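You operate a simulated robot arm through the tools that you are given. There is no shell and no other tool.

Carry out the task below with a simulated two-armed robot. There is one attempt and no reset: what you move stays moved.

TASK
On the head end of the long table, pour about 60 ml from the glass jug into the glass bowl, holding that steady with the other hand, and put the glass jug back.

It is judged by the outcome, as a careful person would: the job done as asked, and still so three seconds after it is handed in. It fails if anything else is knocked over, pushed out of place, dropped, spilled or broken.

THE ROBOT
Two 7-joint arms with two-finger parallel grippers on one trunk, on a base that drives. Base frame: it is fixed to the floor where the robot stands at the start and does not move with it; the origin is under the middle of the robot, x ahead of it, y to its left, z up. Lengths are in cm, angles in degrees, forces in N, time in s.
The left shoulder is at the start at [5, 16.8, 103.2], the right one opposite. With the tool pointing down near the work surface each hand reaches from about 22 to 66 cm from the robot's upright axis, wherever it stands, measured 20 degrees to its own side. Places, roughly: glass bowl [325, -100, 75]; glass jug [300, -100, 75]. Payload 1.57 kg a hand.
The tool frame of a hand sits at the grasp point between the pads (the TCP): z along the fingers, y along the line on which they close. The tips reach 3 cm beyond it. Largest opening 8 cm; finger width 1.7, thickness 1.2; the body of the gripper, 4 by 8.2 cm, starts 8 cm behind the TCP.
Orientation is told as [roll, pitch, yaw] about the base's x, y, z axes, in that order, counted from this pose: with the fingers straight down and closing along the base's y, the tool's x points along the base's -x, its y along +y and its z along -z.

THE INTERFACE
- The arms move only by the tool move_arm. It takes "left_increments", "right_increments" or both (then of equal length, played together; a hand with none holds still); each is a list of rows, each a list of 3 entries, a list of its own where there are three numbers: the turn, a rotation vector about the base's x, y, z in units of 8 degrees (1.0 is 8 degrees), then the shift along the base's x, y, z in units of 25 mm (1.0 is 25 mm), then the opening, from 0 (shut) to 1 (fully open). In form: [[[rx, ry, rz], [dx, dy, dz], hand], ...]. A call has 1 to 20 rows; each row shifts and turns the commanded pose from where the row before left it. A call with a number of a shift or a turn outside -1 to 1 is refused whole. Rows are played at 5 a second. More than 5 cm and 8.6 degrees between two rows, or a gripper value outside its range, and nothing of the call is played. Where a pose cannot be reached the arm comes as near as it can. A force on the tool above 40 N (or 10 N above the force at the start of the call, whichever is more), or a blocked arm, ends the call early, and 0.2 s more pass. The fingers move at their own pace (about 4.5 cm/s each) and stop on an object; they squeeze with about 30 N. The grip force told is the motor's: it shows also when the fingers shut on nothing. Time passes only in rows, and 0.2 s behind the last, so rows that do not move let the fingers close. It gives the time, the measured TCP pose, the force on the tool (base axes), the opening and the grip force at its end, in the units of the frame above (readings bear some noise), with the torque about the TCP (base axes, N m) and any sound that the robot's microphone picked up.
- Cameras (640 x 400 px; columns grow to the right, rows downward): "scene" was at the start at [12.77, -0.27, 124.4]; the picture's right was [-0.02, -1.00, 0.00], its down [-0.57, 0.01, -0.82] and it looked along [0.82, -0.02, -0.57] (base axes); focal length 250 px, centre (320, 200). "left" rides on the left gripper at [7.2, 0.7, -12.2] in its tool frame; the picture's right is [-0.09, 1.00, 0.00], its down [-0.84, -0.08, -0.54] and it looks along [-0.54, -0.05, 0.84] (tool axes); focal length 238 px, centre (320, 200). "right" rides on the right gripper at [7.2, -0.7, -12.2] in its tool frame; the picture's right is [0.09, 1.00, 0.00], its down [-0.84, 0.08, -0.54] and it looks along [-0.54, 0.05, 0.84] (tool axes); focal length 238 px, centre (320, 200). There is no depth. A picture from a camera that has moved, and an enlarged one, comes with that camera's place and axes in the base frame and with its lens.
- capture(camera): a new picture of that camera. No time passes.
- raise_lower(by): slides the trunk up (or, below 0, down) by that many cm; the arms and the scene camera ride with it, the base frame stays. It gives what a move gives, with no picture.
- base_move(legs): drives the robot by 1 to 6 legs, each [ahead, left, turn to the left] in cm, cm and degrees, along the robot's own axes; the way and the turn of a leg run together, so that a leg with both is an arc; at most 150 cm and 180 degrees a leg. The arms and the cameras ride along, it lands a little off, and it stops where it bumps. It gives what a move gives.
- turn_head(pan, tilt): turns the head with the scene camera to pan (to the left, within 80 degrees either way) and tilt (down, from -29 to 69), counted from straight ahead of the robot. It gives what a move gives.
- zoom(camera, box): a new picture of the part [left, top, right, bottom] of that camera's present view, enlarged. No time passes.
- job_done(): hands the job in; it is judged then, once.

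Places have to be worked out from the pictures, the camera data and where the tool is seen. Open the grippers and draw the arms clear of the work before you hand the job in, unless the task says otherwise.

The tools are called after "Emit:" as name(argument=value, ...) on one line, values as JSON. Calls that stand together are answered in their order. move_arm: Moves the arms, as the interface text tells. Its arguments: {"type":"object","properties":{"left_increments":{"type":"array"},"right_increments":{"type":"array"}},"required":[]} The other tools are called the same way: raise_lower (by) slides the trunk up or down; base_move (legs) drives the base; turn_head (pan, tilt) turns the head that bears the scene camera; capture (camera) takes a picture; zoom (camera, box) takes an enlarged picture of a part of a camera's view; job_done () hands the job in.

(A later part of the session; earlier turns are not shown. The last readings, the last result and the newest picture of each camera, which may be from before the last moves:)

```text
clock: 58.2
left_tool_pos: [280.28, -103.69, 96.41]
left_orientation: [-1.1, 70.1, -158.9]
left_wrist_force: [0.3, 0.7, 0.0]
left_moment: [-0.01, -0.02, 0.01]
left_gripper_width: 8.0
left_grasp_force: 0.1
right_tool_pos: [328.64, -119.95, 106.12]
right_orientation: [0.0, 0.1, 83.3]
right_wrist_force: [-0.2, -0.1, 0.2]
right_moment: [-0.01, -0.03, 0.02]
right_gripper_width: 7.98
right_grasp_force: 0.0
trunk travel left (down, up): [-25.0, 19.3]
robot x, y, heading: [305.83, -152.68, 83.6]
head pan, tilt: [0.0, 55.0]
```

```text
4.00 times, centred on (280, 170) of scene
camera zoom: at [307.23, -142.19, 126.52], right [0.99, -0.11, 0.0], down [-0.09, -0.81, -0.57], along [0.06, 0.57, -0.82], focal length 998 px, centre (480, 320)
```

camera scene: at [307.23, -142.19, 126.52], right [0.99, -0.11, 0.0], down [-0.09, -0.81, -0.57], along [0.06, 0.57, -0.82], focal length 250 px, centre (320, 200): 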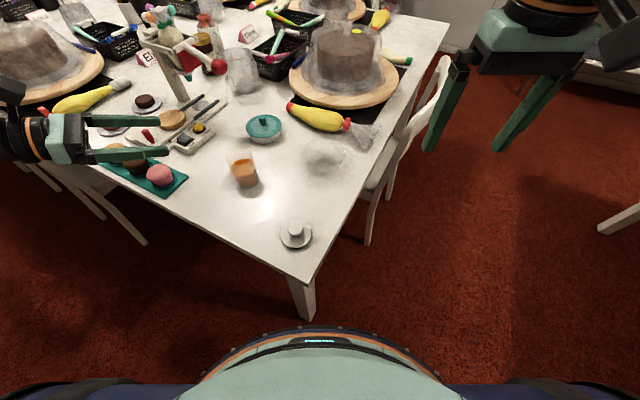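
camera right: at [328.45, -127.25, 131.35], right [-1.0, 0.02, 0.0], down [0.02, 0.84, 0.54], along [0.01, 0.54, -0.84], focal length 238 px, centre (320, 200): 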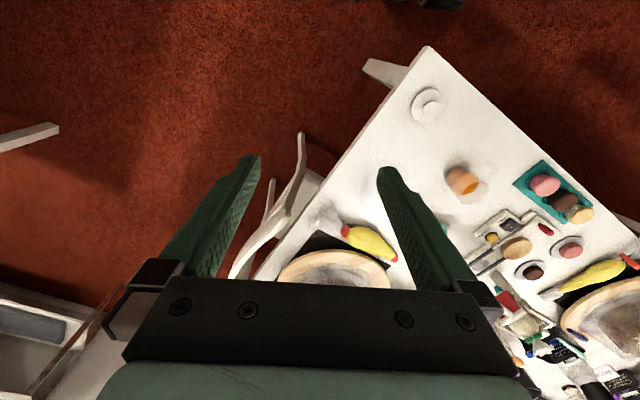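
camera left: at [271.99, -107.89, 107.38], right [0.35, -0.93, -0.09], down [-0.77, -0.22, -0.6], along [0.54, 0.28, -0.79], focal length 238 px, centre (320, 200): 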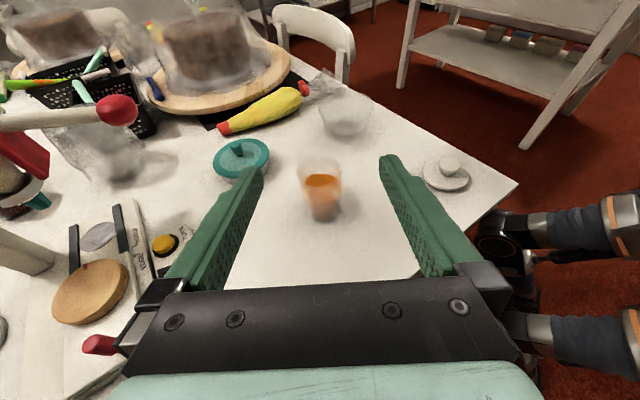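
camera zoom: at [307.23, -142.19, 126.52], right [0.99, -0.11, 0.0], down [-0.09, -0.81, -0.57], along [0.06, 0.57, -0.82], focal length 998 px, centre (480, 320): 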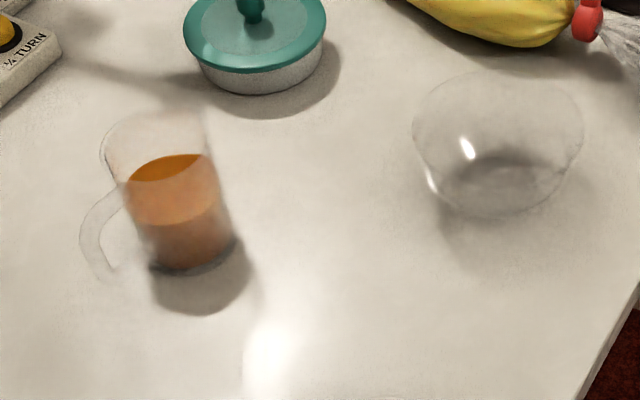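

From several sightlines the jug axis is ≈[292.5,-98.1], table ≈74.4, liquid surface ≈80. I turn the hand a few degrees more toward the handle line and go down to grasp height, 13 cm short of the jug.

Emit:
move_arm(left_increments=[[[0, 0, 0.4], [0.04, -0.02, -0.94], 1], [[0, 0, 0.4], [0.04, -0.02, -0.94], 1], [[0, 0, 0], [0.04, -0.02, -0.94], 1], [[0, 0, 0], [0.04, -0.02, -0.94], 1], [[0, 0, 0], [0.04, -0.02, -0.94], 1], [[0, 0, 0], [0.04, -0.02, -0.94], 1], [[0, 0, 0], [0, 0, -0.9], 1], [[0, 0, 0], [0, 0, 0], 1]])

Emit:
capture(camera="left")

Emit:
capture(camera="scene")

```text
clock: 60.0
left_tool_pos: [280.76, -104.15, 80.2]
left_orientation: [-0.9, 69.9, -152.4]
left_wrist_force: [-0.1, -0.8, 0.2]
left_moment: [-0.01, 0.04, -0.02]
left_gripper_width: 8.01
left_grasp_force: 0.0
right_tool_pos: [328.53, -120.02, 106.26]
right_orientation: [0.0, 0.1, 83.4]
right_wrist_force: [0.0, 0.0, -0.9]
right_moment: [-0.03, 0.0, 0.01]
right_gripper_width: 7.97
right_grasp_force: 0.0
trunk travel left (down, up): [-25.0, 19.3]
robot x, y, heading: [305.86, -153.09, 83.5]
head pan, tilt: [0.0, 55.0]
```

```text
taken
camera left: at [273.07, -109.11, 91.08], right [0.45, -0.89, -0.09], down [-0.74, -0.31, -0.6], along [0.51, 0.34, -0.79], focal length 238 px, centre (320, 200)
```

left: 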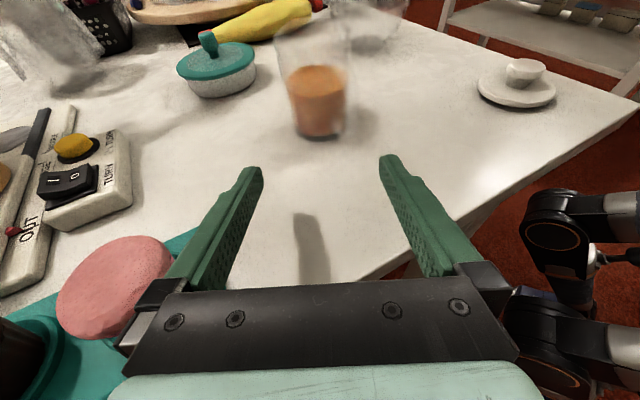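

```text
taken
camera scene: at [307.25, -142.19, 126.51], right [0.99, -0.11, 0.0], down [-0.09, -0.81, -0.57], along [0.06, 0.57, -0.82], focal length 250 px, centre (320, 200)
```

scene: 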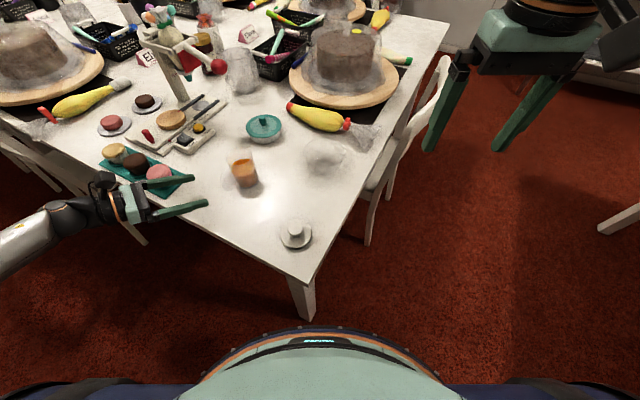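

Forces are nil and the hand is beside the cupcakes without touching. I zoom to check alignment of the jug between the fingers.

Emit:
zoom(camera="left", box=[220, 20, 430, 220])

Emit:
zoom(camera="scene", box=[90, 130, 280, 250])

```text
2.00 times, centred on (325, 120) of left
camera zoom: at [273.07, -109.11, 91.08], right [0.45, -0.89, -0.09], down [-0.74, -0.31, -0.6], along [0.51, 0.34, -0.79], focal length 477 px, centre (310, 360)
```

zoom: 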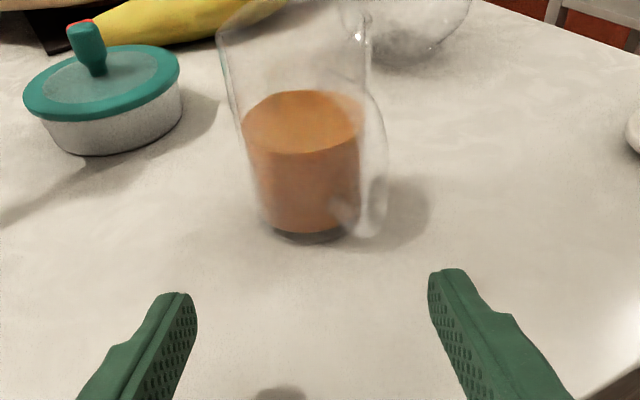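

```text
3.33 times, centred on (185, 190) of scene
camera zoom: at [307.25, -142.19, 126.51], right [0.99, -0.11, 0.0], down [-0.09, -0.81, -0.57], along [0.06, 0.57, -0.82], focal length 832 px, centre (770, 233)
```

zoom: 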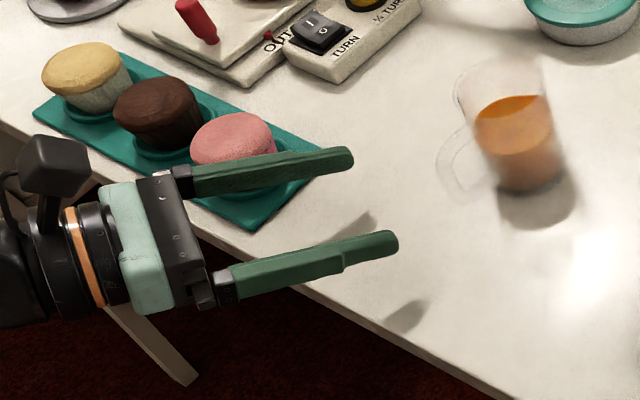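

The jug sits within ~0.4 cm of the hand's centreline (slightly left) and the handle falls between the fingers. I advance 8 cm, shifting slightly left, and check.

Emit:
move_arm(left_increments=[[[0, 0, 0], [0.68, 0.41, 0], 1], [[0, 0, 0], [0.68, 0.41, 0], 1], [[0, 0, 0], [0.68, 0.41, 0], 1], [[0, 0, 0], [0.68, 0.41, 0], 1], [[0, 0, 0], [0, 0, 0], 1]])

Emit:
capture(camera="left")

Emit:
zoom(camera="scene", box=[120, 120, 280, 240])

```text
clock: 61.2
left_tool_pos: [287.42, -99.87, 80.14]
left_orientation: [-1.0, 69.9, -152.5]
left_wrist_force: [-0.4, 0.5, 0.5]
left_moment: [0.04, 0.01, -0.02]
left_gripper_width: 8.01
left_grasp_force: 0.0
right_tool_pos: [328.45, -119.98, 106.11]
right_orientation: [0.1, 0.1, 83.3]
right_wrist_force: [-0.4, 0.2, -0.7]
right_moment: [0.02, 0.0, -0.02]
right_gripper_width: 7.98
right_grasp_force: 0.1
trunk travel left (down, up): [-25.0, 19.3]
robot x, y, heading: [305.85, -153.35, 83.5]
head pan, tilt: [0.0, 55.0]
```

```text
taken
camera left: at [279.88, -104.91, 91.06], right [0.45, -0.89, -0.09], down [-0.74, -0.31, -0.6], along [0.51, 0.34, -0.79], focal length 238 px, centre (320, 200)
```

left: 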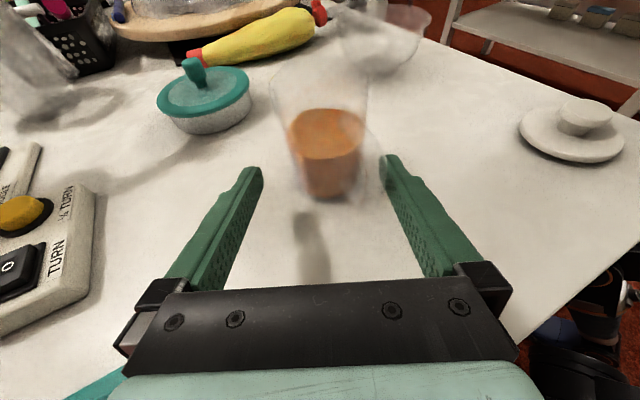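

```text
3.33 times, centred on (200, 180) of scene
camera zoom: at [307.25, -142.19, 126.51], right [0.99, -0.11, 0.0], down [-0.09, -0.81, -0.57], along [0.06, 0.57, -0.82], focal length 832 px, centre (720, 267)
```

zoom: 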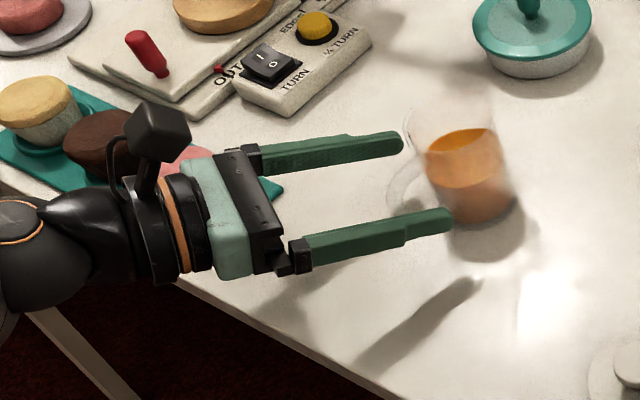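

I zoom in to refine the lateral alignment for the last 6 cm.

Emit:
zoom(camera="left", box=[230, 50, 420, 230])

```text
2.22 times, centred on (325, 140) of left
camera zoom: at [279.88, -104.91, 91.06], right [0.45, -0.89, -0.09], down [-0.74, -0.31, -0.6], along [0.51, 0.34, -0.79], focal length 530 px, centre (309, 333)
```

zoom: 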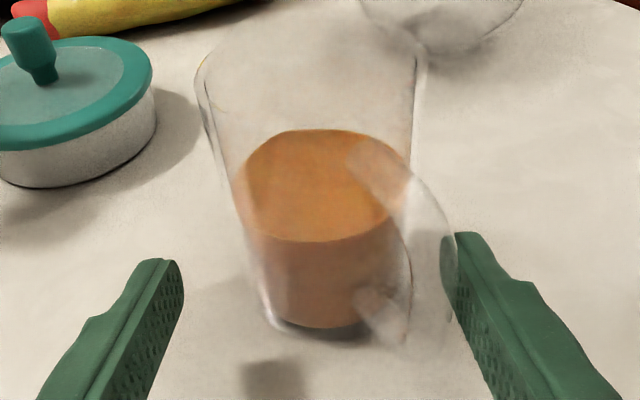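

Combining three views puts the handle's outer end at ≈[288.8,-102.9,82.5], i.e. direction ~232° (not 216°), so the right finger would meet it on this line. I back straight out and try turning the hand to approach along ~48°.

Emit:
move_arm(left_increments=[[[0, 0, 0], [-0.71, -0.37, 0], 1], [[0, 0, 0], [-0.71, -0.37, 0], 1], [[0, 0, 0], [-0.71, -0.37, 0], 1], [[0, 0, 0], [-0.71, -0.37, 0.2], 1], [[0, 0, 0.8], [0.2, -0.3, 0.4], 1], [[0, 0, 0.8], [0.2, -0.3, 0.4], 1], [[0, 0, 0.8], [0.2, -0.3, 0], 1], [[0, 0, 0], [0, 0, 0], 1]])

```text
clock: 63.0
left_tool_pos: [282.07, -105.86, 82.63]
left_orientation: [-1.1, 70.0, -133.2]
left_wrist_force: [0.8, 0.5, -0.5]
left_moment: [-0.01, 0.0, 0.01]
left_gripper_width: 8.0
left_grasp_force: 0.0
right_tool_pos: [328.58, -120.02, 106.05]
right_orientation: [0.0, 0.1, 83.4]
right_wrist_force: [-0.2, 0.7, -0.2]
right_moment: [0.0, 0.0, 0.01]
right_gripper_width: 8.0
right_grasp_force: 0.1
trunk travel left (down, up): [-25.0, 19.3]
robot x, y, heading: [306.44, -153.44, 83.5]
head pan, tilt: [0.0, 55.0]
```

The turn is reachable (approach now ≈47°). I line the hand up with the jug axis and go down to grasp height, then check the view.

Emit:
move_arm(left_increments=[[[0, 0, 0], [0.33, -0.31, -0.5], 1], [[0, 0, 0], [0.33, -0.31, -0.5], 1], [[0, 0, 0], [0, 0, 0], 1]])

Emit:
zoom(camera="left", box=[220, 20, 430, 220])

Emit:
zoom(camera="scene", box=[120, 120, 280, 240])

```text
clock: 63.8
left_tool_pos: [283.53, -107.52, 80.0]
left_orientation: [-0.8, 70.0, -133.2]
left_wrist_force: [-0.7, 0.5, 0.0]
left_moment: [0.02, 0.01, 0.0]
left_gripper_width: 7.99
left_grasp_force: 0.2
right_tool_pos: [328.57, -120.01, 106.2]
right_orientation: [0.0, 0.1, 83.4]
right_wrist_force: [0.2, -0.2, 0.1]
right_moment: [0.0, 0.02, 0.0]
right_gripper_width: 8.01
right_grasp_force: 0.1
trunk travel left (down, up): [-25.0, 19.3]
robot x, y, heading: [306.06, -153.37, 83.8]
head pan, tilt: [0.0, 55.0]
```

```text
2.00 times, centred on (325, 120) of left
camera zoom: at [277.94, -114.6, 91.04], right [0.72, -0.69, -0.09], down [-0.59, -0.53, -0.6], along [0.37, 0.48, -0.79], focal length 477 px, centre (310, 360)
```

zoom: 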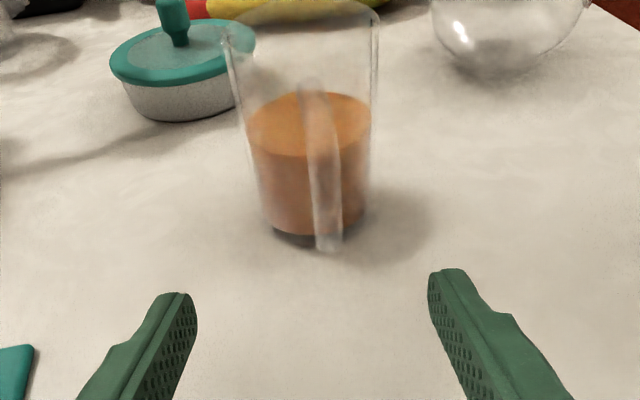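

```text
3.33 times, centred on (200, 180) of scene
camera zoom: at [307.25, -142.19, 126.51], right [0.99, -0.11, 0.0], down [-0.09, -0.81, -0.57], along [0.06, 0.57, -0.82], focal length 832 px, centre (720, 267)
```

zoom: 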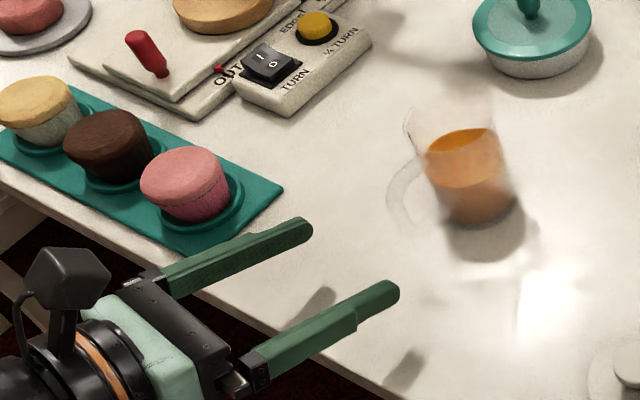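

Now the handle points straight at the palm, and the jug axis ≈[292.7,-97.7] is on the hand's line. I advance 8.5 cm first and check.

Emit:
move_arm(left_increments=[[[0, 0, 0], [0.582, 0.62, 0], 1], [[0, 0, 0], [0.582, 0.62, 0], 1], [[0, 0, 0], [0.582, 0.62, 0], 1], [[0, 0, 0], [0.582, 0.62, 0], 1], [[0, 0, 0], [0, 0, 0], 1]])

Emit:
capture(camera="left")

Emit:
zoom(camera="scene", box=[140, 110, 300, 230])

```text
clock: 65.0
left_tool_pos: [289.37, -101.38, 80.01]
left_orientation: [-1.1, 70.1, -133.3]
left_wrist_force: [-0.1, -0.5, 0.1]
left_moment: [0.02, 0.0, -0.01]
left_gripper_width: 7.98
left_grasp_force: 0.1
right_tool_pos: [328.58, -120.02, 106.19]
right_orientation: [0.1, 0.1, 83.4]
right_wrist_force: [0.4, -0.1, 0.2]
right_moment: [-0.04, 0.04, 0.01]
right_gripper_width: 8.0
right_grasp_force: 0.0
trunk travel left (down, up): [-25.0, 19.3]
robot x, y, heading: [305.84, -153.17, 83.3]
head pan, tilt: [0.0, 55.0]
```

```text
taken
camera left: at [283.72, -108.52, 91.01], right [0.72, -0.69, -0.09], down [-0.59, -0.53, -0.6], along [0.37, 0.49, -0.79], focal length 238 px, centre (320, 200)
```

left: 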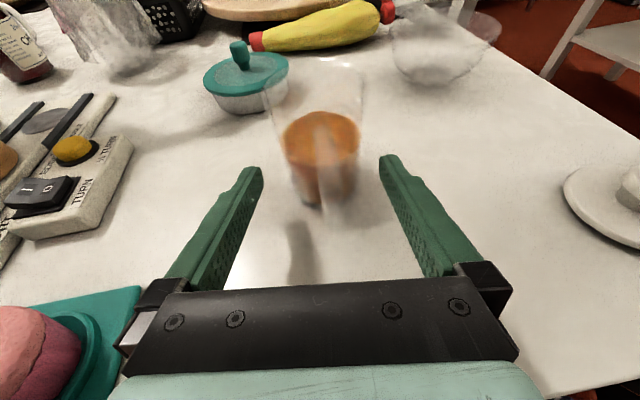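

```text
3.33 times, centred on (220, 170) of scene
camera zoom: at [307.24, -142.19, 126.51], right [0.99, -0.11, 0.0], down [-0.09, -0.81, -0.57], along [0.06, 0.57, -0.82], focal length 832 px, centre (653, 300)
```

zoom: 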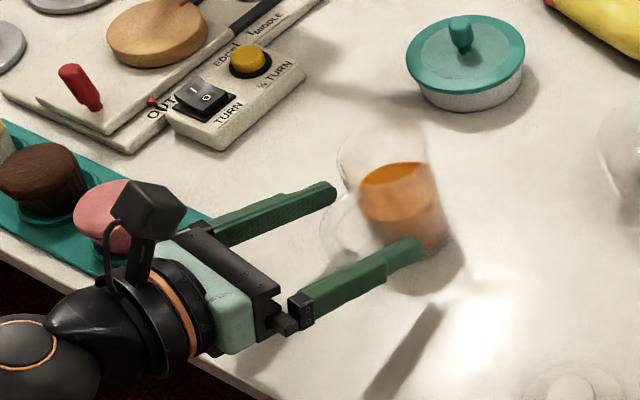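

Alignment is good (jug centred between the fingertips). I advance the last 4.3 cm and close on the jug.

Emit:
move_arm(left_increments=[[[0, 0, 0], [0.59, 0.626, 0], 1], [[0, 0, 0], [0.59, 0.626, 0], 1], [[0, 0, 0], [0, 0, 0], 1]])

Emit:
capture(camera="left")

Emit:
zoom(camera="scene", box=[140, 110, 300, 230])

```text
clock: 65.8
left_tool_pos: [292.21, -98.12, 80.16]
left_orientation: [-0.9, 70.0, -133.2]
left_wrist_force: [-0.3, -0.5, -0.3]
left_moment: [-0.04, -0.02, 0.0]
left_gripper_width: 8.0
left_grasp_force: 0.1
right_tool_pos: [328.44, -119.95, 106.19]
right_orientation: [0.1, 0.1, 83.4]
right_wrist_force: [0.2, -0.3, -0.5]
right_moment: [0.02, -0.02, -0.01]
right_gripper_width: 8.01
right_grasp_force: 0.1
trunk travel left (down, up): [-25.0, 19.3]
robot x, y, heading: [306.14, -153.32, 83.4]
head pan, tilt: [0.0, 55.0]
```

```text
taken
camera left: at [286.68, -105.24, 91.13], right [0.72, -0.69, -0.09], down [-0.59, -0.53, -0.6], along [0.37, 0.48, -0.79], focal length 238 px, centre (320, 200)
```

left: 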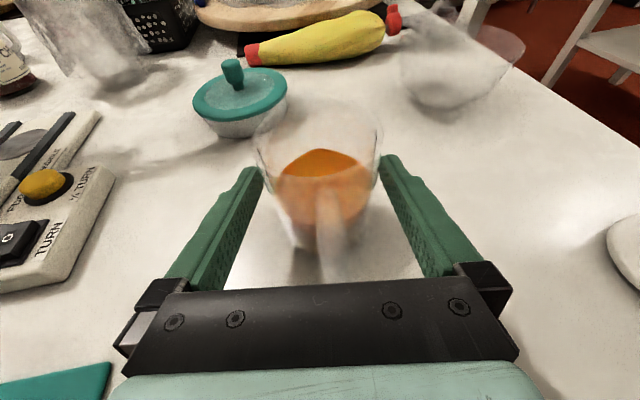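

```text
3.33 times, centred on (220, 170) of scene
camera zoom: at [307.24, -142.19, 126.51], right [0.99, -0.11, 0.0], down [-0.09, -0.81, -0.57], along [0.06, 0.57, -0.82], focal length 832 px, centre (653, 300)
```

zoom: 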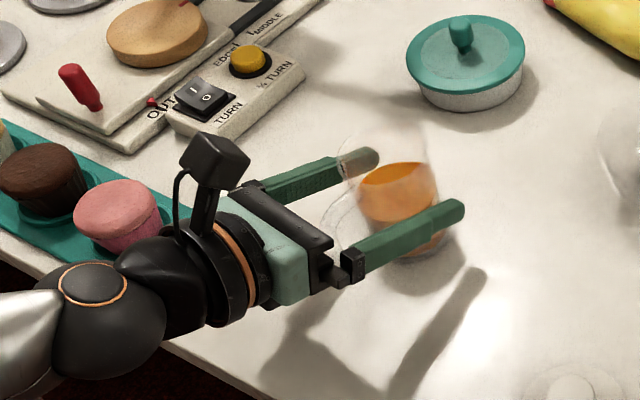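

The fingers straddle the jug with the handle between them and no contact. I close the left hand.

Emit:
move_arm(left_increments=[[[0, 0, 0], [0, 0, 0], 0.7], [[0, 0, 0], [0, 0, 0], 0.4], [[0, 0, 0], [0, 0, 0], 0], [[0, 0, 0], [0, 0, 0], 0], [[0, 0, 0], [0, 0, 0], 0]])

Emit:
zoom(camera="left", box=[200, 60, 440, 280])

Emit:
zoom(camera="scene", box=[140, 110, 300, 230])

```text
clock: 67.0
left_tool_pos: [292.23, -98.01, 80.23]
left_orientation: [-0.8, 70.0, -133.2]
left_wrist_force: [1.2, 0.0, 0.6]
left_moment: [-0.1, -0.14, 0.02]
left_gripper_width: 6.43
left_grasp_force: 30.4
right_tool_pos: [328.7, -120.06, 106.16]
right_orientation: [0.0, 0.1, 83.4]
right_wrist_force: [0.2, 0.0, 0.7]
right_moment: [-0.01, 0.01, 0.02]
right_gripper_width: 8.0
right_grasp_force: 0.1
trunk travel left (down, up): [-25.0, 19.3]
robot x, y, heading: [306.08, -152.99, 83.6]
head pan, tilt: [0.0, 55.0]
```

```text
1.82 times, centred on (320, 170) of left
camera zoom: at [286.68, -105.27, 91.15], right [0.72, -0.69, -0.09], down [-0.59, -0.53, -0.6], along [0.37, 0.48, -0.79], focal length 433 px, centre (320, 254)
```

zoom: 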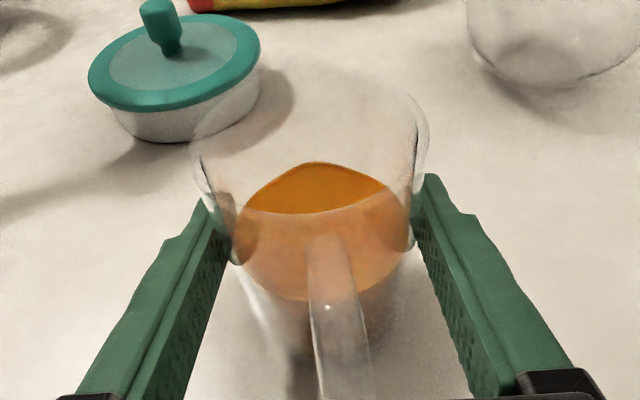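

```text
3.33 times, centred on (220, 170) of scene
camera zoom: at [307.26, -142.2, 126.51], right [0.99, -0.11, 0.0], down [-0.09, -0.81, -0.57], along [0.06, 0.57, -0.82], focal length 832 px, centre (653, 300)
```

zoom: 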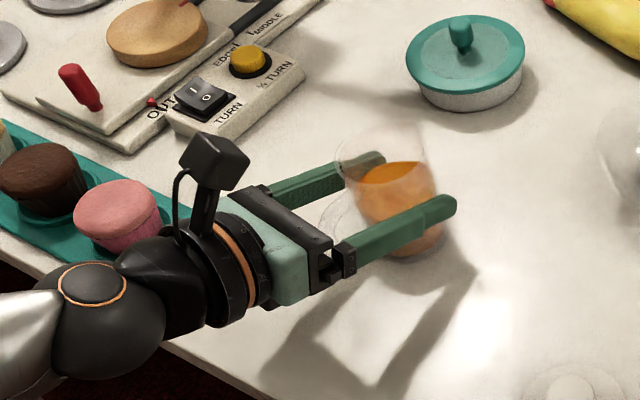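

Jug gripped (6.4 cm, 30 N). Now the right hand: I bring it over toward the bowl's right side at a safe height to look at the bowl with its camera; the left hand holds still.

Emit:
move_arm(right_increments=[[[0, 0, 0.118], [-0.257, 0.857, -0.4], 0.6], [[0, 0, 0.118], [-0.257, 0.857, -0.4], 0.6], [[0, 0, 0.118], [-0.257, 0.857, -0.4], 0.6], [[0, 0, 0.118], [-0.257, 0.857, -0.4], 0.6], [[0, 0, 0.118], [-0.257, 0.857, -0.4], 0.6], [[0, 0, 0.118], [-0.257, 0.857, -0.4], 0.6], [[0, 0, 0.118], [-0.257, 0.857, -0.4], 0.6]], left_increments=[[[0, 0, 0], [0, 0, 0], 0], [[0, 0, 0], [0, 0, 0], 0], [[0, 0, 0], [0, 0, 0], 0], [[0, 0, 0], [0, 0, 0], 0], [[0, 0, 0], [0, 0, 0], 0], [[0, 0, 0], [0, 0, 0], 0], [[0, 0, 0], [0, 0, 0], 0]])

Emit:
capture(camera="right")

Emit:
capture(camera="scene")

```text
clock: 68.6
left_tool_pos: [292.35, -98.13, 80.26]
left_orientation: [-1.0, 70.1, -133.2]
left_wrist_force: [-0.2, -0.1, 0.4]
left_moment: [-0.1, -0.11, -0.04]
left_gripper_width: 6.39
left_grasp_force: 30.3
right_tool_pos: [324.32, -105.1, 99.25]
right_orientation: [0.1, 0.0, 90.0]
right_wrist_force: [-0.8, 0.8, -0.4]
right_moment: [0.0, -0.02, 0.0]
right_gripper_width: 4.78
right_grasp_force: 0.2
trunk travel left (down, up): [-25.0, 19.3]
robot x, y, heading: [306.32, -153.21, 83.5]
head pan, tilt: [0.0, 55.0]
```

```text
taken
camera right: at [325.03, -112.24, 111.29], right [-1.0, -0.09, 0.0], down [-0.08, 0.84, 0.54], along [-0.05, 0.54, -0.84], focal length 238 px, centre (320, 200)
```

right: 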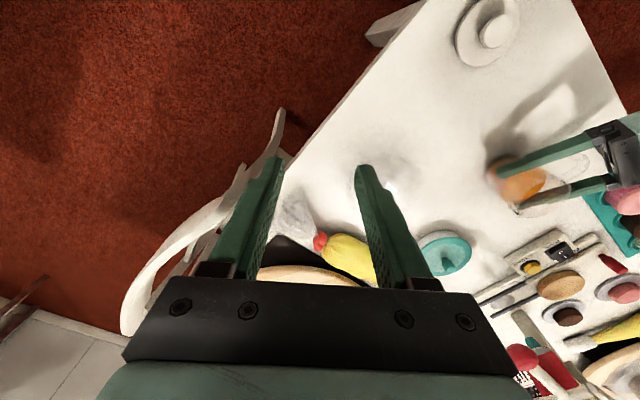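

```text
taken
camera scene: at [307.24, -142.21, 126.52], right [0.99, -0.11, 0.0], down [-0.09, -0.81, -0.57], along [0.06, 0.57, -0.82], focal length 250 px, centre (320, 200)
```

scene: 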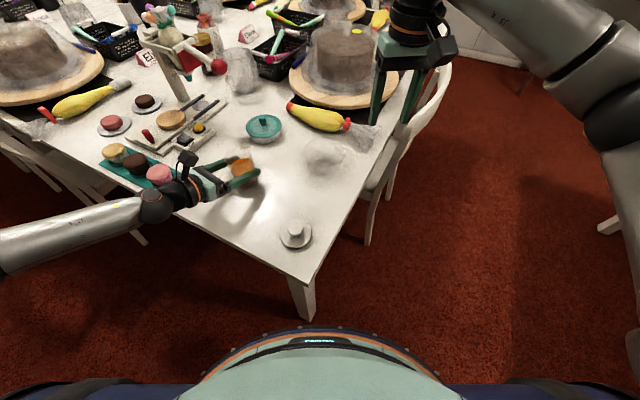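

Emit:
zoom(camera="right", box=[320, 110, 450, 230])

Emit:
zoom(camera="scene", box=[270, 110, 390, 210])

```text
3.33 times, centred on (385, 170) of right
camera zoom: at [325.03, -112.24, 111.29], right [-1.0, -0.09, 0.0], down [-0.08, 0.84, 0.54], along [-0.05, 0.54, -0.84], focal length 794 px, centre (103, 300)
```

zoom: 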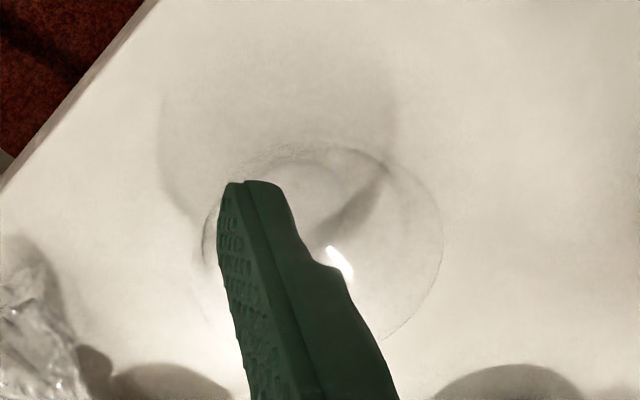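

```text
4.00 times, centred on (330, 160) of scene
camera zoom: at [307.24, -142.21, 126.52], right [0.99, -0.11, 0.0], down [-0.09, -0.81, -0.57], along [0.06, 0.57, -0.82], focal length 998 px, centre (280, 360)
```

zoom: 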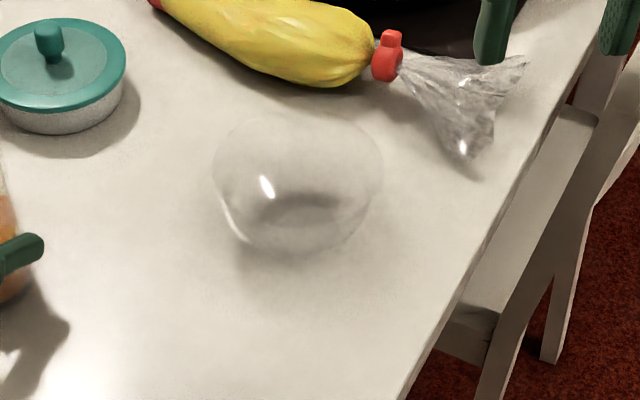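

The bowl's centre comes out at ≈[313.9,-95.6], rim radius 5.5 at z≈80.8. I tilt the right hand 20° to match the wall and bring it above the bowl's right wall with the fingers partly open.

Emit:
move_arm(right_increments=[[[0, 0.5, 0], [-0.184, 0.76, -0.9], 0.5], [[0, 0.5, 0], [-0.184, 0.76, -0.9], 0.5], [[0, 0.5, 0], [-0.184, 0.76, -0.9], 0.5], [[0, 0.5, 0], [-0.184, 0.76, -0.9], 0.5], [[0, 0.5, 0], [-0.184, 0.76, -0.9], 0.5], [[0, 0, 0], [0, 0, 0], 0.5]], left_increments=[[[0, 0, 0], [0, 0, 0], 0], [[0, 0, 0], [0, 0, 0], 0], [[0, 0, 0], [0, 0, 0], 0], [[0, 0, 0], [0, 0, 0], 0], [[0, 0, 0], [0, 0, 0], 0], [[0, 0, 0], [0, 0, 0], 0]])

Emit:
capture(camera="right")

Emit:
zoom(camera="scene", box=[270, 80, 430, 210])

```text
clock: 70.0
left_tool_pos: [292.4, -98.14, 80.28]
left_orientation: [-1.1, 70.1, -133.2]
left_wrist_force: [-0.3, 0.0, 0.6]
left_moment: [-0.07, -0.14, 0.01]
left_gripper_width: 6.4
left_grasp_force: 29.9
right_tool_pos: [321.93, -95.61, 87.87]
right_orientation: [20.1, 0.0, 90.1]
right_wrist_force: [0.3, 0.6, -0.3]
right_moment: [0.02, 0.0, 0.01]
right_gripper_width: 4.02
right_grasp_force: 0.0
trunk travel left (down, up): [-25.0, 19.3]
robot x, y, heading: [305.69, -153.56, 83.5]
head pan, tilt: [0.0, 55.0]
```

```text
taken
camera right: at [326.83, -102.78, 99.08], right [-0.94, -0.09, 0.34], down [0.11, 0.84, 0.54], along [-0.34, 0.54, -0.77], focal length 238 px, centre (320, 200)
```

right: 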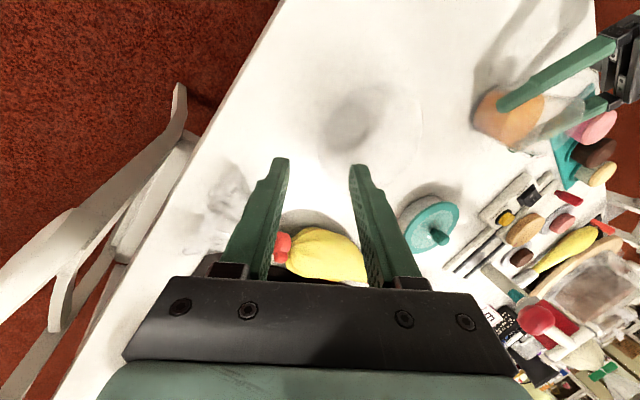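

```text
3.08 times, centred on (350, 145) of scene
camera zoom: at [307.25, -142.21, 126.52], right [0.99, -0.11, 0.0], down [-0.09, -0.81, -0.57], along [0.06, 0.57, -0.82], focal length 768 px, centre (228, 369)
```

zoom: 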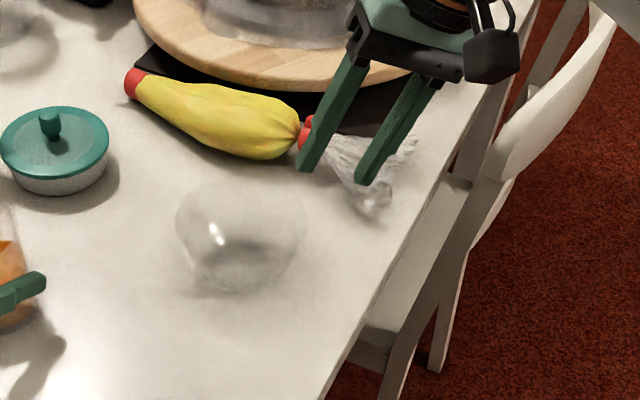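

Emit:
zoom(camera="right", box=[230, 50, 450, 210])

```text
2.50 times, centred on (340, 130) of right
camera zoom: at [326.83, -102.78, 99.08], right [-0.94, -0.09, 0.34], down [0.11, 0.84, 0.54], along [-0.34, 0.54, -0.77], focal length 596 px, centre (270, 375)
```

zoom: 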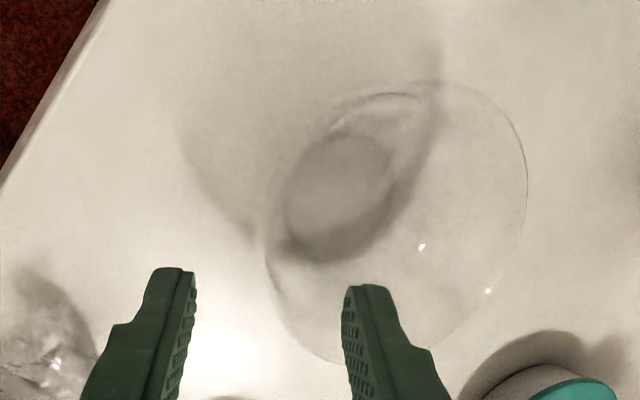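

The rim's right side is at x≈319.5 near z 80.8, so the hand's line is right. I descend half way along the tool axis and look again.

Emit:
move_arm(right_increments=[[[0, 0, 0], [-0.303, -0.01, -0.837], 0.5], [[0, 0, 0], [-0.303, -0.01, -0.837], 0.5], [[0, 0, 0], [0, 0, 0], 0.5]], left_increments=[[[0, 0, 0], [0, 0, 0], 0], [[0, 0, 0], [0, 0, 0], 0], [[0, 0, 0], [0, 0, 0], 0]])

Emit:
zoom(camera="right", box=[230, 50, 450, 210])

Emit:
zoom(camera="scene", box=[280, 100, 400, 200])

```text
clock: 70.8
left_tool_pos: [292.36, -98.13, 80.29]
left_orientation: [-0.9, 70.1, -133.2]
left_wrist_force: [0.2, -0.3, 1.5]
left_moment: [-0.06, -0.13, 0.01]
left_gripper_width: 6.44
left_grasp_force: 29.7
right_tool_pos: [320.3, -95.63, 83.73]
right_orientation: [20.0, 0.0, 90.0]
right_wrist_force: [0.0, -0.9, 0.0]
right_moment: [0.02, 0.0, 0.0]
right_gripper_width: 4.02
right_grasp_force: 0.0
trunk travel left (down, up): [-25.0, 19.3]
robot x, y, heading: [306.25, -153.34, 83.0]
head pan, tilt: [0.0, 55.0]
```

```text
2.50 times, centred on (340, 130) of right
camera zoom: at [325.21, -102.86, 94.92], right [-0.94, -0.09, 0.34], down [0.11, 0.84, 0.54], along [-0.34, 0.54, -0.77], focal length 596 px, centre (270, 375)
```

zoom: 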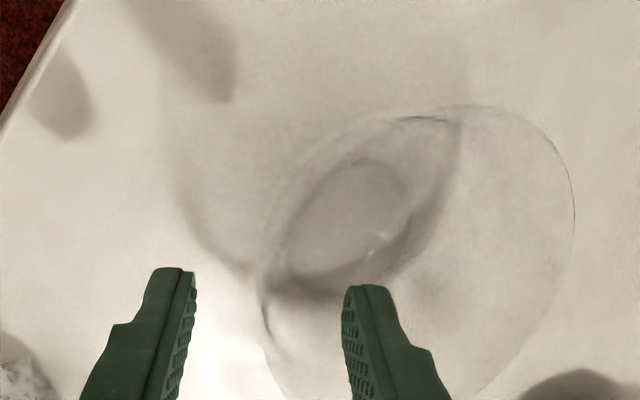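

```text
4.00 times, centred on (340, 150) of scene
camera zoom: at [307.25, -142.2, 126.52], right [0.99, -0.11, 0.0], down [-0.09, -0.81, -0.57], along [0.06, 0.57, -0.82], focal length 998 px, centre (240, 400)
```

zoom: 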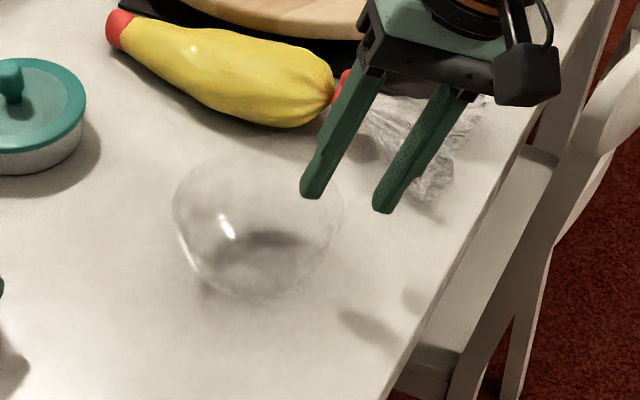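

The wall sits between the fingers, ~0.2 cm outward of the midline. I descend the rest with that small correction.

Emit:
move_arm(right_increments=[[[0, 0, 0], [-0.263, -0.01, -0.837], 0.5], [[0, 0, 0], [-0.263, -0.01, -0.837], 0.5], [[0, 0, 0], [0, 0, 0], 0.5]], left_increments=[[[0, 0, 0], [0, 0, 0], 0], [[0, 0, 0], [0, 0, 0], 0], [[0, 0, 0], [0, 0, 0], 0]])

Emit:
zoom(camera="right", box=[230, 80, 450, 240])

Emit:
zoom(camera="scene", box=[280, 100, 400, 200])

```text
clock: 71.6
left_tool_pos: [292.29, -98.12, 80.26]
left_orientation: [-1.1, 70.1, -133.3]
left_wrist_force: [0.3, 0.4, 2.0]
left_moment: [-0.06, -0.12, 0.01]
left_gripper_width: 6.46
left_grasp_force: 29.7
right_tool_pos: [319.01, -95.6, 79.57]
right_orientation: [20.0, 0.0, 90.1]
right_wrist_force: [-0.3, -0.7, 0.2]
right_moment: [-0.01, -0.02, 0.02]
right_gripper_width: 3.97
right_grasp_force: 0.0
trunk travel left (down, up): [-25.0, 19.3]
robot x, y, heading: [306.19, -153.43, 83.5]
head pan, tilt: [0.0, 55.0]
```

```text
2.50 times, centred on (340, 160) of right
camera zoom: at [323.84, -102.82, 90.64], right [-0.94, -0.09, 0.34], down [0.11, 0.84, 0.54], along [-0.34, 0.54, -0.77], focal length 596 px, centre (270, 300)
```

zoom: 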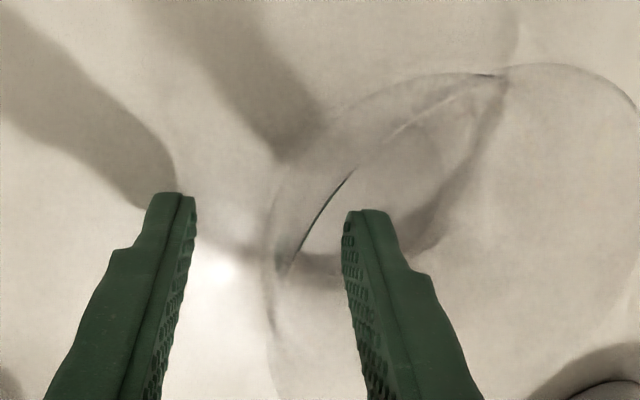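

```text
4.00 times, centred on (340, 150) of scene
camera zoom: at [307.25, -142.21, 126.52], right [0.99, -0.11, 0.0], down [-0.09, -0.81, -0.57], along [0.06, 0.57, -0.82], focal length 998 px, centre (240, 400)
```

zoom: 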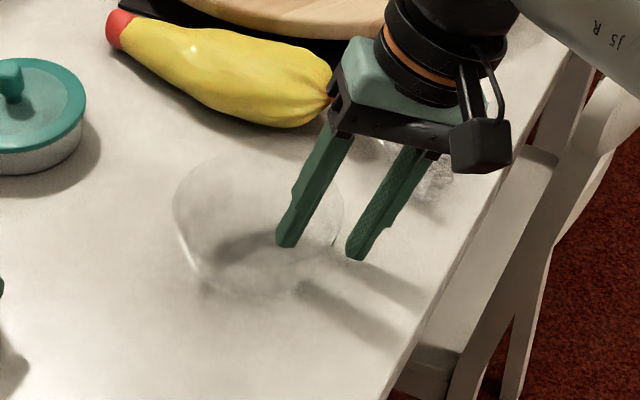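

The wall is midway between the fingers. I close slowly in stages and watch the side force.

Emit:
move_arm(right_increments=[[[0, 0, 0], [0, 0, 0], 0.4], [[0, 0, 0], [0, 0, 0], 0.3], [[0, 0, 0], [0, 0, 0], 0.2], [[0, 0, 0], [0, 0, 0], 0.14], [[0, 0, 0], [0, 0, 0], 0.14]], left_increments=[[[0, 0, 0], [0, 0, 0], 0], [[0, 0, 0], [0, 0, 0], 0], [[0, 0, 0], [0, 0, 0], 0], [[0, 0, 0], [0, 0, 0], 0], [[0, 0, 0], [0, 0, 0], 0]])

Emit:
zoom(camera="right", box=[230, 80, 450, 240])

```text
clock: 72.8
left_tool_pos: [292.2, -98.04, 80.29]
left_orientation: [-1.1, 70.0, -133.2]
left_wrist_force: [-0.6, 1.1, 1.9]
left_moment: [-0.01, -0.14, 0.03]
left_gripper_width: 6.43
left_grasp_force: 29.3
right_tool_pos: [318.94, -95.5, 79.57]
right_orientation: [19.9, 0.0, 89.9]
right_wrist_force: [-0.2, 0.4, 0.4]
right_moment: [-0.04, -0.01, -0.02]
right_gripper_width: 1.19
right_grasp_force: 0.1
trunk travel left (down, up): [-25.0, 19.3]
robot x, y, heading: [306.38, -152.84, 83.5]
head pan, tilt: [0.0, 55.0]
```

```text
2.50 times, centred on (340, 160) of right
camera zoom: at [323.85, -102.82, 90.68], right [-0.94, -0.09, 0.34], down [0.11, 0.84, 0.54], along [-0.34, 0.54, -0.77], focal length 596 px, centre (270, 300)
```

zoom: 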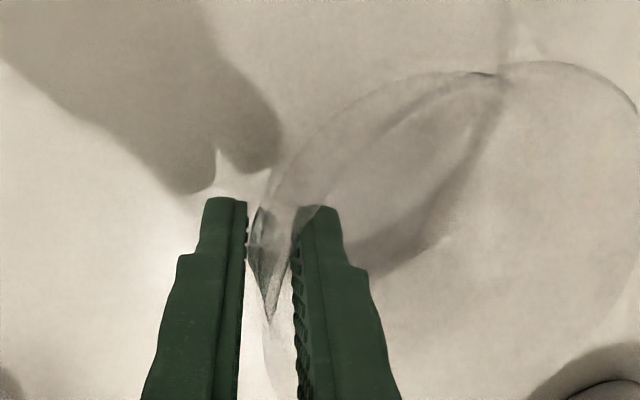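

Still centred with no side force. I close fully on the wall.

Emit:
move_arm(right_increments=[[[0, 0, 0], [0, 0, 0], 0.1], [[0, 0, 0], [0, 0, 0], 0.06], [[0, 0, 0], [0, 0, 0], 0.03], [[0, 0, 0], [0, 0, 0], 0], [[0, 0, 0], [0, 0, 0], 0], [[0, 0, 0], [0, 0, 0], 0]], left_increments=[[[0, 0, 0], [0, 0, 0], 0], [[0, 0, 0], [0, 0, 0], 0], [[0, 0, 0], [0, 0, 0], 0], [[0, 0, 0], [0, 0, 0], 0], [[0, 0, 0], [0, 0, 0], 0], [[0, 0, 0], [0, 0, 0], 0]])

Emit:
zoom(camera="right", box=[230, 80, 450, 240])

Emit:
zoom(camera="scene", box=[280, 100, 400, 200])

```text
clock: 74.2
left_tool_pos: [292.22, -98.08, 80.25]
left_orientation: [-1.0, 70.2, -133.1]
left_wrist_force: [-0.1, 1.2, -0.9]
left_moment: [0.02, -0.13, -0.02]
left_gripper_width: 6.42
left_grasp_force: 29.8
right_tool_pos: [318.88, -95.56, 79.55]
right_orientation: [20.1, 0.0, 89.9]
right_wrist_force: [-2.5, 3.1, 10.1]
right_moment: [-0.15, 0.43, -0.14]
right_gripper_width: 0.66
right_grasp_force: 26.5
trunk travel left (down, up): [-25.0, 19.3]
robot x, y, heading: [305.91, -153.33, 83.3]
head pan, tilt: [0.0, 55.0]
```

```text
2.50 times, centred on (340, 160) of right
camera zoom: at [323.81, -102.82, 90.77], right [-0.94, -0.09, 0.34], down [0.11, 0.84, 0.54], along [-0.34, 0.54, -0.77], focal length 596 px, centre (270, 300)
```

zoom: 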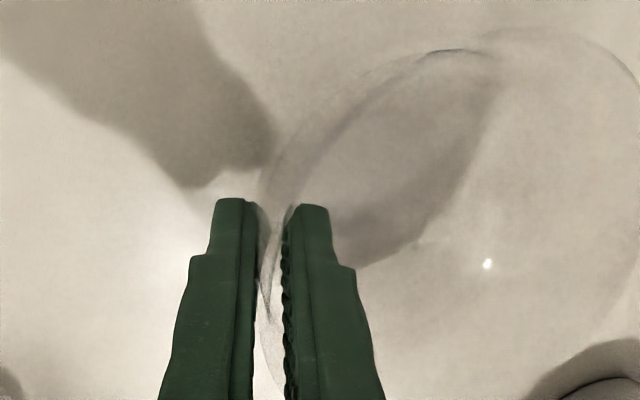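

```text
4.00 times, centred on (340, 150) of scene
camera zoom: at [307.22, -142.25, 126.53], right [0.99, -0.11, 0.0], down [-0.09, -0.81, -0.57], along [0.06, 0.57, -0.82], focal length 998 px, centre (240, 400)
```

zoom: 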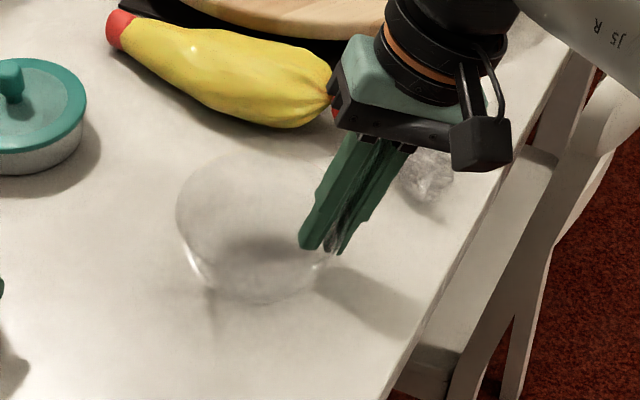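

The grip took hold with ~10 N upward on the hand, so the bowl is being levered a little (the wall is steeper than my 20° tilt). I ease the tilt back in small steps and watch the force settle.

Emit:
move_arm(right_increments=[[[0, -0.25, 0], [0, 0, 0], 0], [[0, -0.25, 0], [0, 0, 0], 0], [[0, 0, 0], [0, 0, 0], 0]], left_increments=[[[0, 0, 0], [0, 0, 0], 0], [[0, 0, 0], [0, 0, 0], 0], [[0, 0, 0], [0, 0, 0], 0]])

Emit:
zoom(camera="scene", box=[280, 100, 400, 200])

Emit:
capture(camera="left")

```text
clock: 75.0
left_tool_pos: [292.24, -98.17, 80.21]
left_orientation: [-1.0, 70.0, -133.2]
left_wrist_force: [0.5, -0.3, -0.3]
left_moment: [-0.02, -0.04, 0.0]
left_gripper_width: 6.39
left_grasp_force: 30.1
right_tool_pos: [318.92, -95.65, 79.65]
right_orientation: [16.1, -0.1, 90.1]
right_wrist_force: [-2.6, 0.0, 12.4]
right_moment: [-0.24, 0.52, -0.1]
right_gripper_width: 0.75
right_grasp_force: 26.7
trunk travel left (down, up): [-25.0, 19.3]
robot x, y, heading: [305.98, -153.58, 83.5]
head pan, tilt: [0.0, 55.0]
```

```text
4.00 times, centred on (340, 150) of scene
camera zoom: at [307.19, -142.28, 126.53], right [0.99, -0.11, 0.0], down [-0.09, -0.81, -0.57], along [0.07, 0.57, -0.82], focal length 998 px, centre (240, 400)
```

zoom: 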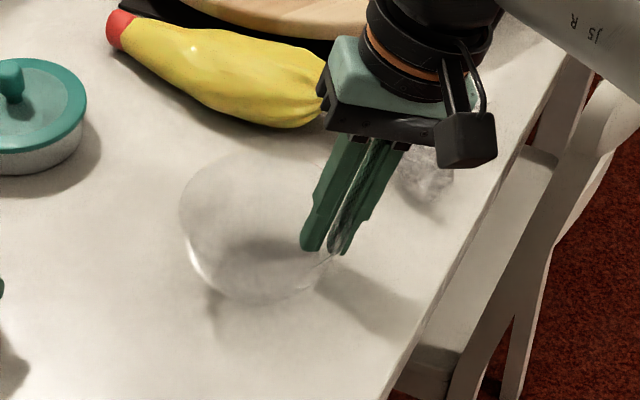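

```text
taken
camera left: at [286.63, -105.33, 91.15], right [0.72, -0.69, -0.09], down [-0.59, -0.53, -0.6], along [0.37, 0.48, -0.79], focal length 238 px, centre (320, 200)
```

left: 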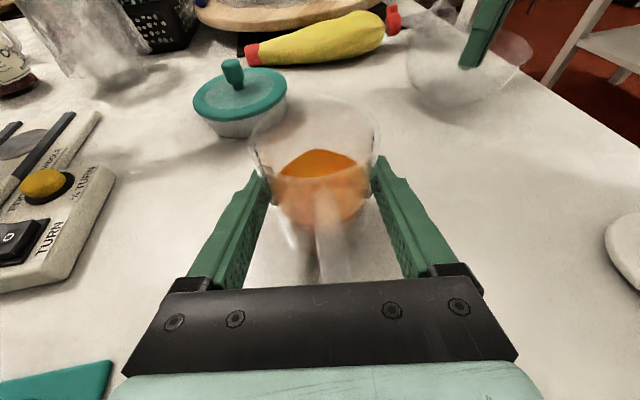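

The force rose slightly (12 N), so that was not the relieving direction. I look at the bowl's attitude closely from the left camera.

Emit:
zoom(camera="left", box=[380, 0, 560, 130])

Emit:
zoom(camera="right", box=[230, 60, 470, 240])

```text
3.08 times, centred on (470, 65) of left
camera zoom: at [286.63, -105.33, 91.15], right [0.72, -0.69, -0.09], down [-0.59, -0.53, -0.6], along [0.37, 0.48, -0.79], focal length 733 px, centre (-142, 615)
```

zoom: 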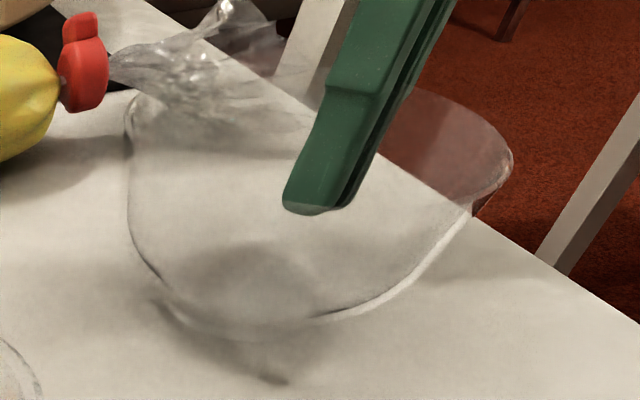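

```text
2.22 times, centred on (350, 150) of right
camera zoom: at [322.98, -102.88, 91.12], right [-0.96, -0.09, 0.27], down [0.07, 0.84, 0.54], along [-0.28, 0.54, -0.79], focal length 530 px, centre (253, 311)
```

zoom: 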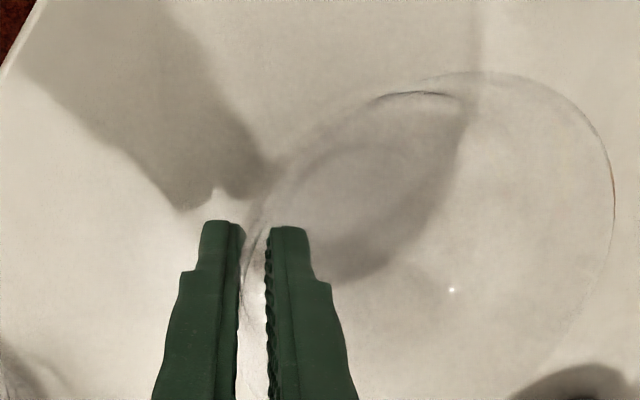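

The bowl looks nearly upright; the upward force suggests the hand simply presses it down a bit. I raise the right hand by about 1 mm and read the force again.

Emit:
move_arm(right_increments=[[[0, 0, 0], [0, 0, 0.04], 0], [[0, 0, 0], [0, 0, 0], 0]], left_increments=[[[0, 0, 0], [0, 0, 0], 0], [[0, 0, 0], [0, 0, 0], 0]])

```text
clock: 75.6
left_tool_pos: [292.22, -98.09, 80.16]
left_orientation: [-0.9, 70.1, -133.3]
left_wrist_force: [0.0, -0.9, -0.4]
left_moment: [-0.11, -0.04, -0.05]
left_gripper_width: 6.42
left_grasp_force: 29.4
right_tool_pos: [318.91, -95.61, 79.65]
right_orientation: [16.1, 0.0, 90.0]
right_wrist_force: [-3.3, -0.5, 8.3]
right_moment: [-0.19, 0.39, -0.11]
right_gripper_width: 0.73
right_grasp_force: 26.7
trunk travel left (down, up): [-25.0, 19.3]
robot x, y, heading: [306.01, -153.14, 83.7]
head pan, tilt: [0.0, 55.0]
```

Force fell to 8 N; I raise another 1.5 mm.

Emit:
move_arm(right_increments=[[[0, 0, 0], [0, 0, 0.06], 0], [[0, 0, 0], [0, 0, 0], 0]], left_increments=[[[0, 0, 0], [0, 0, 0], 0], [[0, 0, 0], [0, 0, 0], 0]])

Emit:
zoom(camera="left", box=[380, 0, 560, 130])

Emit:
zoom(camera="scene", box=[280, 100, 400, 200])

```text
clock: 76.2
left_tool_pos: [292.26, -98.2, 80.2]
left_orientation: [-0.9, 70.1, -133.2]
left_wrist_force: [-0.6, -1.2, 0.0]
left_moment: [-0.11, -0.08, -0.03]
left_gripper_width: 6.39
left_grasp_force: 30.2
right_tool_pos: [318.93, -95.71, 79.89]
right_orientation: [16.0, 0.1, 89.9]
right_wrist_force: [-1.7, -0.5, 5.2]
right_moment: [-0.15, 0.38, -0.06]
right_gripper_width: 0.7
right_grasp_force: 26.4
trunk travel left (down, up): [-25.0, 19.3]
robot x, y, heading: [305.5, -153.06, 83.6]
head pan, tilt: [0.0, 55.0]
```

```text
3.08 times, centred on (470, 65) of left
camera zoom: at [286.66, -105.29, 91.15], right [0.72, -0.69, -0.09], down [-0.59, -0.53, -0.6], along [0.37, 0.48, -0.79], focal length 733 px, centre (-142, 615)
```

zoom: 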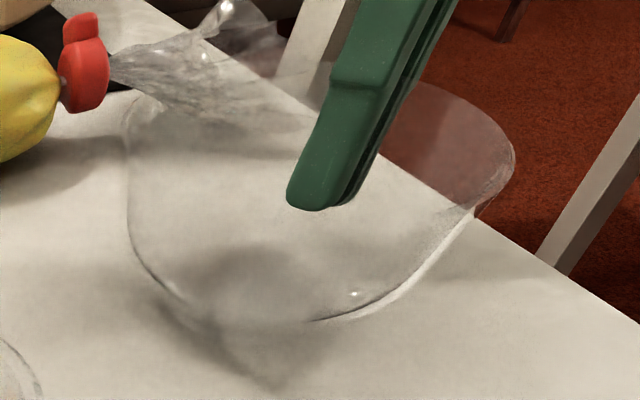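

```text
4.00 times, centred on (340, 150) of scene
camera zoom: at [307.22, -142.23, 126.52], right [0.99, -0.11, 0.0], down [-0.09, -0.81, -0.57], along [0.06, 0.57, -0.82], focal length 998 px, centre (240, 400)
```

zoom: 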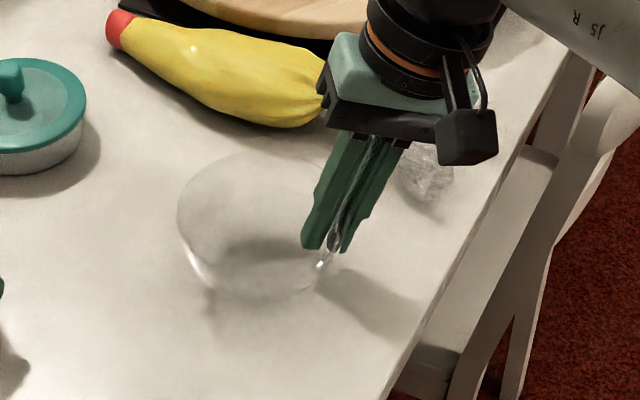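

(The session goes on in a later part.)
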